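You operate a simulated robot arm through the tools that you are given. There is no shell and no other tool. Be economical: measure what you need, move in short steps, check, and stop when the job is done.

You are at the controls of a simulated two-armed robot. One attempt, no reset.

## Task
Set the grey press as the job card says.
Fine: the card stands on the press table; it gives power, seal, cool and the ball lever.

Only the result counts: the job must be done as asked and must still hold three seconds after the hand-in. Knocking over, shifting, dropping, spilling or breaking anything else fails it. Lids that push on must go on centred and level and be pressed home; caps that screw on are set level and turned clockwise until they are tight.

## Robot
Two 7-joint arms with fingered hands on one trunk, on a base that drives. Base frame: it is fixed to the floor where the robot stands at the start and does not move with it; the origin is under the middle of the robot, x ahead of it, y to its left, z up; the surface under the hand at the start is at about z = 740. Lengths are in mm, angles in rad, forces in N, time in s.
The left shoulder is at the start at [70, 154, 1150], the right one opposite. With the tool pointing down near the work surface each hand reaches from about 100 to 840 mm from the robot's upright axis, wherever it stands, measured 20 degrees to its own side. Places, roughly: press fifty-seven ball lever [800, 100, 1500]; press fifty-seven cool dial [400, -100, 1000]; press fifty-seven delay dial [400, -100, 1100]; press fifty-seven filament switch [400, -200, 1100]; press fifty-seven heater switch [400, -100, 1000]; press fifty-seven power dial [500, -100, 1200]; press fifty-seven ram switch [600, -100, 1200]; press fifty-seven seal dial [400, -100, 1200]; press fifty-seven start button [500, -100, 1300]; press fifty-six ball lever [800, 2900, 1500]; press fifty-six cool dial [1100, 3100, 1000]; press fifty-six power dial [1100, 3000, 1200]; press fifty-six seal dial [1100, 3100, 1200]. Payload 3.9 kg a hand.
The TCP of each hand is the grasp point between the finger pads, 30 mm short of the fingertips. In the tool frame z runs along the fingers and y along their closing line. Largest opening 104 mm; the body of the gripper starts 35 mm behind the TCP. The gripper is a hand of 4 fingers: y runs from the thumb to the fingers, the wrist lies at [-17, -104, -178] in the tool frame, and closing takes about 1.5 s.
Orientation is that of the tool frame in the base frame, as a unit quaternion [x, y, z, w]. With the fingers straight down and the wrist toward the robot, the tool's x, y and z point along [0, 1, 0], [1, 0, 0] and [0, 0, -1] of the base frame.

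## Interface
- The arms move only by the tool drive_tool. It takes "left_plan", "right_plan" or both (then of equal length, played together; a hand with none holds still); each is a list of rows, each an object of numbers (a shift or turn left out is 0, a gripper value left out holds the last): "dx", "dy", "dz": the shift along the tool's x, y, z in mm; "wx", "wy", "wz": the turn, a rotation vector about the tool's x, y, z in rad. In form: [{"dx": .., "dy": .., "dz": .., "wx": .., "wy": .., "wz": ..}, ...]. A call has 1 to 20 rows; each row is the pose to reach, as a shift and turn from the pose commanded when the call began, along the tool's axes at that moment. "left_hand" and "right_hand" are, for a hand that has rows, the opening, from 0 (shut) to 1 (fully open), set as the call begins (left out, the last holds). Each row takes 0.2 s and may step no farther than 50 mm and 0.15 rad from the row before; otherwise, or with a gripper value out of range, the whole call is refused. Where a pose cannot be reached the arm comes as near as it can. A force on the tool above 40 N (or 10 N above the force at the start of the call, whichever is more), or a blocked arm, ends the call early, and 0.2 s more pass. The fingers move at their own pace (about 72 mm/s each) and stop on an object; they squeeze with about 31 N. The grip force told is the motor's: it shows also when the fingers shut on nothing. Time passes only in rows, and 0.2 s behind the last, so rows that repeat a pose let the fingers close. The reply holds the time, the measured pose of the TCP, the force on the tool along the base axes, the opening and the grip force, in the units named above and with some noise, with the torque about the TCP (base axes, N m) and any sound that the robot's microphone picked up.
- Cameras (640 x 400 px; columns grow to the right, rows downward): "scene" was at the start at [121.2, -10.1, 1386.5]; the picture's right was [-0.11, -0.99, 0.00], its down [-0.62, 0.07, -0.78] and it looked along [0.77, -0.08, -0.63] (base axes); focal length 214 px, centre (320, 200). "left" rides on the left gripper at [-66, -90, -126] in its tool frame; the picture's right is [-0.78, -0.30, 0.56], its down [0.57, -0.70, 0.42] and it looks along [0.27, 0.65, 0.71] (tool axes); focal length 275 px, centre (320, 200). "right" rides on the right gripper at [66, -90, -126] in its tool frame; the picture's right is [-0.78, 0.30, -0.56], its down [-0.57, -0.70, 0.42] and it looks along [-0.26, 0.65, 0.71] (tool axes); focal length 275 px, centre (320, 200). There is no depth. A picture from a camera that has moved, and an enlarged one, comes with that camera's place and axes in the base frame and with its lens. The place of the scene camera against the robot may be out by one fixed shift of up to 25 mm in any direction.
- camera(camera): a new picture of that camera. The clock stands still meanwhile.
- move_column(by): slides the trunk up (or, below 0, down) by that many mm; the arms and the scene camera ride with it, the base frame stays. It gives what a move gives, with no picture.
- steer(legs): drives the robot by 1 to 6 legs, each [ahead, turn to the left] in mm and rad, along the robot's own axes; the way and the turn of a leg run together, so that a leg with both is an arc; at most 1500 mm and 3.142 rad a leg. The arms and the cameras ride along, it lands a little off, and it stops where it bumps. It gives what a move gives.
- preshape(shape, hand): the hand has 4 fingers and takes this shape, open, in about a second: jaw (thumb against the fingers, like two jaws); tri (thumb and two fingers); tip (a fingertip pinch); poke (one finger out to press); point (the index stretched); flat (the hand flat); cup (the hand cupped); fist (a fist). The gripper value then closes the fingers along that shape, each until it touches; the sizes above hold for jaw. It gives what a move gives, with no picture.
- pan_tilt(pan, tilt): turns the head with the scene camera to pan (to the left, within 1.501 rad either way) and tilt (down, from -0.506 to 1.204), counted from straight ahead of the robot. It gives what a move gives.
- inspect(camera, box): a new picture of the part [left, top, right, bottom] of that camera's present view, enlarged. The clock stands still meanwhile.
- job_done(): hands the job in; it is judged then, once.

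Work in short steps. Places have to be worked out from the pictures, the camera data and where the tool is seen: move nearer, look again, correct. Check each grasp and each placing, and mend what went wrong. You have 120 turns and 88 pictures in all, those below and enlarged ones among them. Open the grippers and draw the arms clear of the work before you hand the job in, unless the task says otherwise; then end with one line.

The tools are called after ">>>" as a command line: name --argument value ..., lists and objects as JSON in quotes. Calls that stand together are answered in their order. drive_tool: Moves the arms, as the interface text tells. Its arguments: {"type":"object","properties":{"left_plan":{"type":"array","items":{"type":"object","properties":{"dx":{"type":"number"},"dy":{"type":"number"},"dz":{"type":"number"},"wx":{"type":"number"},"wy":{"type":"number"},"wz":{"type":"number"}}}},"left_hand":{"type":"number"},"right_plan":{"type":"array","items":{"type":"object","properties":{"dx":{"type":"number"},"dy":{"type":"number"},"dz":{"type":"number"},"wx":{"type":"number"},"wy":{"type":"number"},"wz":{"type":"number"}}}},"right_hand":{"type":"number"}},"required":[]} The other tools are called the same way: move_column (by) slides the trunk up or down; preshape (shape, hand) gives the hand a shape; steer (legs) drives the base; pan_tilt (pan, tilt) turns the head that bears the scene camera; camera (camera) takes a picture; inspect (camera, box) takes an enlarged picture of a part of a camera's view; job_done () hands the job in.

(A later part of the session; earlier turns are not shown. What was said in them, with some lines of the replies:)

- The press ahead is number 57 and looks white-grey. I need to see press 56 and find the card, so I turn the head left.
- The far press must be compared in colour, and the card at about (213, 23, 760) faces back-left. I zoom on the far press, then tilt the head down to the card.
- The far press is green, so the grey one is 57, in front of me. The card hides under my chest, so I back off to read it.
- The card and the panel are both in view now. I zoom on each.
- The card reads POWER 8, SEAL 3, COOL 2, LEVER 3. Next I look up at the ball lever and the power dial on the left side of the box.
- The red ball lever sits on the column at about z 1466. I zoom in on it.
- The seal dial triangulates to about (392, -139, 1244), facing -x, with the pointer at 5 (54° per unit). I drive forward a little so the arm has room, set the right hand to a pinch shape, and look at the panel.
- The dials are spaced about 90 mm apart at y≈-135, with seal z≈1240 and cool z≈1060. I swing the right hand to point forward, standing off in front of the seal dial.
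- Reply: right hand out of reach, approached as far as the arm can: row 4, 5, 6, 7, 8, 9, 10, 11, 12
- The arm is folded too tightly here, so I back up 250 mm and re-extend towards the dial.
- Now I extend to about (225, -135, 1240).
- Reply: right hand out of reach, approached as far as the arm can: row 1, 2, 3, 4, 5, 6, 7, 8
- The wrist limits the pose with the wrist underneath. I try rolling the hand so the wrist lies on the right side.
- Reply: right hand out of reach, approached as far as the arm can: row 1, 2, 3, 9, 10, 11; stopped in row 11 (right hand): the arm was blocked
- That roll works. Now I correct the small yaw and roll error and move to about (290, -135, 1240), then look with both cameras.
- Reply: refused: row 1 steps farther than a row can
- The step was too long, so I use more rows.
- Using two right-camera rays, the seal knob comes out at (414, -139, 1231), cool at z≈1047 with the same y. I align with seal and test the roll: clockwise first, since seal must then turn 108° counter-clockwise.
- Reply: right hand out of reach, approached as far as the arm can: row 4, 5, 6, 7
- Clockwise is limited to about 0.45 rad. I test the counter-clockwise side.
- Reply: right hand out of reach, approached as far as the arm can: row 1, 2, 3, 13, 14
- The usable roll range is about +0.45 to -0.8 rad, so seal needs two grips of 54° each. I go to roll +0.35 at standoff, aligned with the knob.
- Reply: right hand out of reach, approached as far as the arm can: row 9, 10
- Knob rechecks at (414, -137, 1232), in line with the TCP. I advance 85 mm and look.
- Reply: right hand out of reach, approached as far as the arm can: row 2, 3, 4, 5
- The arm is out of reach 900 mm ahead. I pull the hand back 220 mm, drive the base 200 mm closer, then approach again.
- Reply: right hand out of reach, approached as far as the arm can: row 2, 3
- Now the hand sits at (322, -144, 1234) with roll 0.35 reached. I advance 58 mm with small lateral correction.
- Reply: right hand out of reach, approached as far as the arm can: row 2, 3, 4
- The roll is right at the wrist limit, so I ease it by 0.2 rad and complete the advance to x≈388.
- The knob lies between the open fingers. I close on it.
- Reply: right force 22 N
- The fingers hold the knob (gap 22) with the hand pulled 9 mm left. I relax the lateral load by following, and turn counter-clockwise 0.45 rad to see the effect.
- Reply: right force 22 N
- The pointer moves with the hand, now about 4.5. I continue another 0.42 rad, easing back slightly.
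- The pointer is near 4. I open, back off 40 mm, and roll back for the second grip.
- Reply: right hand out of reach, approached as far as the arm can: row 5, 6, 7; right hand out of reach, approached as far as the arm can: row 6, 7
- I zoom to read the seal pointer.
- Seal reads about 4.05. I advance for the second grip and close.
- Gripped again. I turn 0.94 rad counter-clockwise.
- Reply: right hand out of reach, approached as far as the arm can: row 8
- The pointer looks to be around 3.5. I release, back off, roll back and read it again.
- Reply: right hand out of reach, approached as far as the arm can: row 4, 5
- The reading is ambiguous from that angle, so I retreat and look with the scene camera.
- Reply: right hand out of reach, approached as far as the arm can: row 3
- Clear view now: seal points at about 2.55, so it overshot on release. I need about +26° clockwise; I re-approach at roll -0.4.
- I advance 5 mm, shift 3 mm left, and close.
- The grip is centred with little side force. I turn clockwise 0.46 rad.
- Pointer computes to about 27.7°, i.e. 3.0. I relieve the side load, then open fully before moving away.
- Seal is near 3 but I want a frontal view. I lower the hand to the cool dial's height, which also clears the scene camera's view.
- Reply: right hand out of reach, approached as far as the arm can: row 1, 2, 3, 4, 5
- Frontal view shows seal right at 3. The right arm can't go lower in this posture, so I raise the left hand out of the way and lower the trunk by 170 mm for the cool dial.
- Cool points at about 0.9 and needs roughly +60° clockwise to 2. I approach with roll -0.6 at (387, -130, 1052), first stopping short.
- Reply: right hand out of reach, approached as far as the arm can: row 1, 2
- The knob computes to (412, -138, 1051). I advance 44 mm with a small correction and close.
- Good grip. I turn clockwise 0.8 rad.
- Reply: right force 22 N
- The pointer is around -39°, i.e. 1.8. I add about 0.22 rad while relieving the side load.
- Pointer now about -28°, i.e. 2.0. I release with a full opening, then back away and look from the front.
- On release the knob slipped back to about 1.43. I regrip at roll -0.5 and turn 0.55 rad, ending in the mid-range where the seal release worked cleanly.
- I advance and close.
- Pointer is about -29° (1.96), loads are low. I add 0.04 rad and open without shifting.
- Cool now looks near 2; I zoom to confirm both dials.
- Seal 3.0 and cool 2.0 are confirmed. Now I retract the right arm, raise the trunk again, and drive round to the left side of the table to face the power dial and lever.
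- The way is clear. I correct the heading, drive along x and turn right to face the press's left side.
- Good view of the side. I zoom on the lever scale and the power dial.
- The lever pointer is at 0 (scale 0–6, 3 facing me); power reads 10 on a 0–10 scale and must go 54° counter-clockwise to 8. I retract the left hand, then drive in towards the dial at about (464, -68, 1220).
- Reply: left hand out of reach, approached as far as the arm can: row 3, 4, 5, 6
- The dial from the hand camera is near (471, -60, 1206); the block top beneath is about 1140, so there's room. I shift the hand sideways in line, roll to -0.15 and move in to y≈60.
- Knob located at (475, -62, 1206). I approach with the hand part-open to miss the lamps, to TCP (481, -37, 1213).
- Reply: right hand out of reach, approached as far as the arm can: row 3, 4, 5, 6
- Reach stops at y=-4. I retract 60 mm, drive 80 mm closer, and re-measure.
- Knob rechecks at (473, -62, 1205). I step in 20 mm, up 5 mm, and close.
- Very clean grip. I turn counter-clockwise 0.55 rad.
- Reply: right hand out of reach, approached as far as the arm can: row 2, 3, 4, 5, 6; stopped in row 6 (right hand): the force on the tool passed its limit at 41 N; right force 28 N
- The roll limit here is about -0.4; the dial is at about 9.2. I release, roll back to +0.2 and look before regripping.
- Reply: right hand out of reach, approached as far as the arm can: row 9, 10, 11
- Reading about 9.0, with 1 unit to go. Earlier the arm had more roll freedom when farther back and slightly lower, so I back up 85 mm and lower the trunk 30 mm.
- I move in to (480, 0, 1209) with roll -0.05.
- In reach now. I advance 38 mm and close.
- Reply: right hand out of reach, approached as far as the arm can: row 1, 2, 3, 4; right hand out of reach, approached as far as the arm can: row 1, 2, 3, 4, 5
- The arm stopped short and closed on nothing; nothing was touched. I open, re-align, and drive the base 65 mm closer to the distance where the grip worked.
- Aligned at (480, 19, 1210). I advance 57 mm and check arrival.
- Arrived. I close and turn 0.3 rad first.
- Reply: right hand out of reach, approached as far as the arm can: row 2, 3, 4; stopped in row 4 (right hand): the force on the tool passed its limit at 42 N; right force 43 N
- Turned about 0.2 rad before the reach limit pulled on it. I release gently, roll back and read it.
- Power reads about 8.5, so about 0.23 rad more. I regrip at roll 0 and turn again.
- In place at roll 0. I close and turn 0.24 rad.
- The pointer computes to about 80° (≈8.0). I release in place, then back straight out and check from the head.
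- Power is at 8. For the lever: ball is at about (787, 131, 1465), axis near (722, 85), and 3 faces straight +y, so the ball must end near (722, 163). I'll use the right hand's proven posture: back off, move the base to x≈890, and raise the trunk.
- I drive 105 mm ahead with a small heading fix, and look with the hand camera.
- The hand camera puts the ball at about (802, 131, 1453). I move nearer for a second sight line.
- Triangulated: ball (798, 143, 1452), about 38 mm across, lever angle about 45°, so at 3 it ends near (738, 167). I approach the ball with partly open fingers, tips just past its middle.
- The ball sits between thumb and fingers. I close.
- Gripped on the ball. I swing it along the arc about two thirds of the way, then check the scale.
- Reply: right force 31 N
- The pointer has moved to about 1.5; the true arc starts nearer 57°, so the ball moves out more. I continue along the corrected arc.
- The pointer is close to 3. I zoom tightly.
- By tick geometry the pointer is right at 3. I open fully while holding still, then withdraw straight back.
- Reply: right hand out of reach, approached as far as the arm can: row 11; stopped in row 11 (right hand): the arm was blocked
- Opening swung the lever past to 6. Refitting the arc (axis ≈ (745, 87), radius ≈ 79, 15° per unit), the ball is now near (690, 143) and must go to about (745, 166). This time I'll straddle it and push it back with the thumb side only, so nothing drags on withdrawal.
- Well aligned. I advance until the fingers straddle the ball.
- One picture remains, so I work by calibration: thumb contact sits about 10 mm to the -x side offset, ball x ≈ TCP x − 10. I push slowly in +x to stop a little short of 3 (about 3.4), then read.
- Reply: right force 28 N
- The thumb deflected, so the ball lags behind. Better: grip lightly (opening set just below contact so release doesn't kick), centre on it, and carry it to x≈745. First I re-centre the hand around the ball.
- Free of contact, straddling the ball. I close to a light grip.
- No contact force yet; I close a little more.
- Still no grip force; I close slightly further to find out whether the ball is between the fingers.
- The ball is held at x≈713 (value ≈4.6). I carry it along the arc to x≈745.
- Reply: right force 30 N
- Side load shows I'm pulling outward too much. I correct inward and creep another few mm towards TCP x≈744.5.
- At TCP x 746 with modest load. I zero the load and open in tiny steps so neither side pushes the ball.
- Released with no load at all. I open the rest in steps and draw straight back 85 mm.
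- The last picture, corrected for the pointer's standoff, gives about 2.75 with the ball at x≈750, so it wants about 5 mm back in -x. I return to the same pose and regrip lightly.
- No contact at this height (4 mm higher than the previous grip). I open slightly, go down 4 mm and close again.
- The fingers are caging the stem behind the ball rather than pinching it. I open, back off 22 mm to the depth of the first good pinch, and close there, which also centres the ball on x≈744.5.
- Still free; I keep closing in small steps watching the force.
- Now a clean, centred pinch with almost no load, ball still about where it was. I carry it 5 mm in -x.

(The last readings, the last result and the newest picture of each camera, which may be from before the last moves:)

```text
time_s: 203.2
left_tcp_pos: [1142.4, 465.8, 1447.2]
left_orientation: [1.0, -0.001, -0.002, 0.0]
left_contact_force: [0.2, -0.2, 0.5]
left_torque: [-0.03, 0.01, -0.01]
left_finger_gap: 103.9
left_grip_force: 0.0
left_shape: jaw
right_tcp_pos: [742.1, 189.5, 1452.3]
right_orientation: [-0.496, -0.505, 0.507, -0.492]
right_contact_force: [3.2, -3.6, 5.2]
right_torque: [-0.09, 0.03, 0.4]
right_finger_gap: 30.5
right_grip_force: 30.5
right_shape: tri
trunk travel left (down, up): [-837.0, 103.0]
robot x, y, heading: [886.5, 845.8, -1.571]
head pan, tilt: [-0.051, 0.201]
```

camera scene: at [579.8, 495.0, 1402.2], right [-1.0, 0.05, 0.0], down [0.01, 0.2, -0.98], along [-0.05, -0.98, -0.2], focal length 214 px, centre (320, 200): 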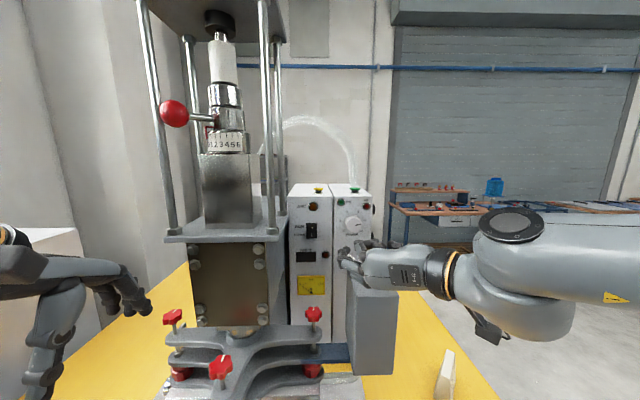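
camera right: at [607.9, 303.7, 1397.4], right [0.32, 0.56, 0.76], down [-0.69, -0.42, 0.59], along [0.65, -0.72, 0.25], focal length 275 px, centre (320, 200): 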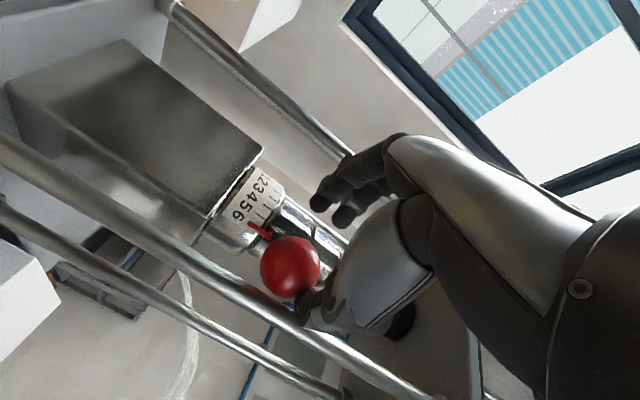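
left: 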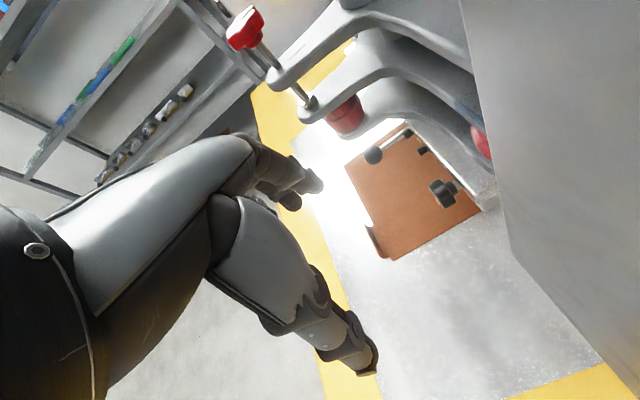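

Moved about 2.7 mm so far; I add another 3 mm.

>>> drive_tool --right_plan '[{"dy": -1}, {"dy": -2}, {"dy": -3}, {"dy": -3}, {"dy": -3}]'

>>> drive_tool --right_plan '[{"dy": 0}]'

```text
time_s: 204.4
left_tcp_pos: [1143.4, 466.4, 1446.9]
left_orientation: [1.0, 0.0, -0.002, 0.0]
left_contact_force: [-0.2, 0.1, 0.0]
left_torque: [0.01, -0.01, 0.04]
left_finger_gap: 104.3
left_grip_force: 0.0
left_shape: jaw
right_tcp_pos: [739.8, 190.0, 1453.3]
right_orientation: [-0.497, -0.505, 0.507, -0.491]
right_contact_force: [6.9, -3.2, 4.2]
right_torque: [-0.1, 0.04, 0.52]
right_finger_gap: 30.0
right_grip_force: 31.2
right_shape: tri
trunk travel left (down, up): [-837.0, 103.0]
robot x, y, heading: [885.1, 842.9, -1.572]
head pan, tilt: [-0.051, 0.201]
```

```text
time_s: 204.8
left_tcp_pos: [1143.6, 465.5, 1447.5]
left_orientation: [1.0, -0.001, -0.003, 0.0]
left_contact_force: [0.0, -0.2, 0.5]
left_torque: [-0.02, -0.01, -0.01]
left_finger_gap: 104.0
left_grip_force: 0.0
left_shape: jaw
right_tcp_pos: [740.2, 190.1, 1451.8]
right_orientation: [-0.497, -0.505, 0.507, -0.491]
right_contact_force: [7.3, -3.6, 3.7]
right_torque: [-0.06, -0.02, 0.61]
right_finger_gap: 30.0
right_grip_force: 31.0
right_shape: tri
trunk travel left (down, up): [-837.0, 103.0]
robot x, y, heading: [888.1, 844.9, -1.567]
head pan, tilt: [-0.051, 0.201]
```

Moved about 4.9 mm. I nudge 1 mm more, relieve the load, and open in small steps.

>>> drive_tool --right_plan '[{"dy": -1}, {"dy": -1}, {"dy": 0.5}, {"dy": 1}, {"dy": 1}]' --right_hand 0.26

>>> drive_tool --right_plan '[{"dz": 0}, {"dz": 0}]' --right_hand 0.29

>>> drive_tool --right_plan '[{"dz": 0}, {"dz": 0}]' --right_hand 0.31

>>> drive_tool --right_plan '[{"dz": 0}, {"dz": 0}]' --right_hand 0.34

>>> drive_tool --right_plan '[{"dz": 0}, {"dz": 0}]' --right_hand 0.42

```text
time_s: 206.0
left_tcp_pos: [1142.5, 466.7, 1447.9]
left_orientation: [1.0, 0.0, -0.002, 0.0]
left_contact_force: [0.1, 1.1, -0.4]
left_torque: [0.02, -0.01, -0.03]
left_finger_gap: 104.2
left_grip_force: 0.0
left_shape: jaw
right_tcp_pos: [739.8, 189.8, 1451.9]
right_orientation: [-0.496, -0.504, 0.508, -0.492]
right_contact_force: [5.6, -2.1, 2.0]
right_torque: [-0.03, -0.03, 0.48]
right_finger_gap: 30.2
right_grip_force: 30.3
right_shape: tri
trunk travel left (down, up): [-837.0, 103.0]
robot x, y, heading: [886.3, 845.2, -1.571]
head pan, tilt: [-0.051, 0.201]
```

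```text
time_s: 206.6
left_tcp_pos: [1141.3, 466.0, 1447.7]
left_orientation: [1.0, -0.002, -0.002, 0.0]
left_contact_force: [0.6, -0.8, 0.0]
left_torque: [0.03, 0.0, -0.05]
left_finger_gap: 103.6
left_grip_force: 0.1
left_shape: jaw
right_tcp_pos: [738.3, 190.4, 1451.7]
right_orientation: [-0.497, -0.504, 0.507, -0.491]
right_contact_force: [2.6, 1.2, 1.3]
right_torque: [-0.03, -0.02, 0.09]
right_finger_gap: 31.9
right_grip_force: 0.0
right_shape: tri
trunk travel left (down, up): [-837.0, 103.0]
robot x, y, heading: [889.1, 845.1, -1.568]
head pan, tilt: [-0.051, 0.201]
```

```text
time_s: 207.2
left_tcp_pos: [1141.2, 467.0, 1446.9]
left_orientation: [1.0, -0.001, -0.002, 0.0]
left_contact_force: [-0.5, -0.4, -0.3]
left_torque: [-0.01, 0.01, -0.01]
left_finger_gap: 104.0
left_grip_force: 0.1
left_shape: jaw
right_tcp_pos: [739.3, 188.6, 1452.7]
right_orientation: [-0.497, -0.504, 0.508, -0.491]
right_contact_force: [1.4, 1.0, 0.9]
right_torque: [0.0, -0.02, 0.05]
right_finger_gap: 33.1
right_grip_force: 0.0
right_shape: tri
trunk travel left (down, up): [-837.0, 103.0]
robot x, y, heading: [886.1, 842.0, -1.571]
head pan, tilt: [-0.051, 0.201]
```

```text
time_s: 207.8
left_tcp_pos: [1141.2, 465.2, 1448.5]
left_orientation: [1.0, -0.001, -0.001, 0.001]
left_contact_force: [-0.1, 0.7, -0.3]
left_torque: [0.0, -0.01, -0.01]
left_finger_gap: 104.1
left_grip_force: 0.0
left_shape: jaw
right_tcp_pos: [737.9, 189.3, 1451.8]
right_orientation: [-0.496, -0.504, 0.508, -0.492]
right_contact_force: [0.2, 0.2, 0.5]
right_torque: [0.01, 0.01, 0.03]
right_finger_gap: 35.4
right_grip_force: 0.0
right_shape: tri
trunk travel left (down, up): [-837.0, 103.0]
robot x, y, heading: [886.8, 842.0, -1.567]
head pan, tilt: [-0.051, 0.201]
```

```text
time_s: 208.4
left_tcp_pos: [1140.2, 466.1, 1447.4]
left_orientation: [1.0, -0.001, -0.002, -0.001]
left_contact_force: [0.3, -0.4, -0.8]
left_torque: [0.0, 0.05, -0.01]
left_finger_gap: 103.9
left_grip_force: 0.0
left_shape: jaw
right_tcp_pos: [737.6, 188.3, 1451.7]
right_orientation: [-0.497, -0.503, 0.507, -0.493]
right_contact_force: [0.3, 0.9, -0.4]
right_torque: [0.02, 0.0, -0.01]
right_finger_gap: 43.2
right_grip_force: 0.1
right_shape: tri
trunk travel left (down, up): [-837.0, 103.0]
robot x, y, heading: [888.5, 839.4, -1.569]
head pan, tilt: [-0.051, 0.201]
```

Clean release at the expected place. I open wide and withdraw straight back, then back the robot off.

>>> drive_tool --right_plan '[{"dz": 0}, {"dz": 0}, {"dz": 0}, {"dz": -10}, {"dz": -30}, {"dz": -55}, {"dz": -80}, {"dz": -100}]' --right_hand 0.7

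>>> steer --legs '[[-250, 0]]'

```text
time_s: 210.2
left_tcp_pos: [1140.0, 467.6, 1448.7]
left_orientation: [1.0, -0.001, -0.003, 0.0]
left_contact_force: [-0.4, -0.6, 0.2]
left_torque: [-0.03, 0.01, 0.01]
left_finger_gap: 104.1
left_grip_force: 0.1
left_shape: jaw
right_tcp_pos: [736.6, 291.7, 1449.5]
right_orientation: [-0.497, -0.504, 0.507, -0.492]
right_contact_force: [-1.3, 1.1, 0.1]
right_torque: [0.02, 0.01, 0.01]
right_finger_gap: 72.5
right_grip_force: 0.0
right_shape: tri
trunk travel left (down, up): [-837.0, 103.0]
robot x, y, heading: [887.9, 849.0, -1.57]
head pan, tilt: [-0.051, 0.201]
```

```text
time_s: 212.1
left_tcp_pos: [1142.8, 726.2, 1446.9]
left_orientation: [1.0, 0.001, -0.002, -0.001]
left_contact_force: [1.5, -0.2, 0.3]
left_torque: [0.0, 0.02, -0.01]
left_finger_gap: 104.1
left_grip_force: 0.0
left_shape: jaw
right_tcp_pos: [741.4, 548.9, 1449.5]
right_orientation: [-0.496, -0.506, 0.506, -0.492]
right_contact_force: [0.1, 0.1, 0.2]
right_torque: [0.01, -0.01, -0.01]
right_finger_gap: 72.3
right_grip_force: 0.1
right_shape: tri
trunk travel left (down, up): [-837.0, 103.0]
robot x, y, heading: [889.7, 1104.0, -1.563]
head pan, tilt: [-0.051, 0.201]
```

All four settings are made, both hands are open and the robot is clear of the press, so I hand the job in.

>>> job_done

```text
The job is handed in.
```

I set press 57 to the card and handed the job in: power 8, seal 3 s and cool 2 s read correct in pictures, but the ball lever's final 3 is worked out from the last measured nudge (about 3.0, give or take 0.1) because the pictures had run out.
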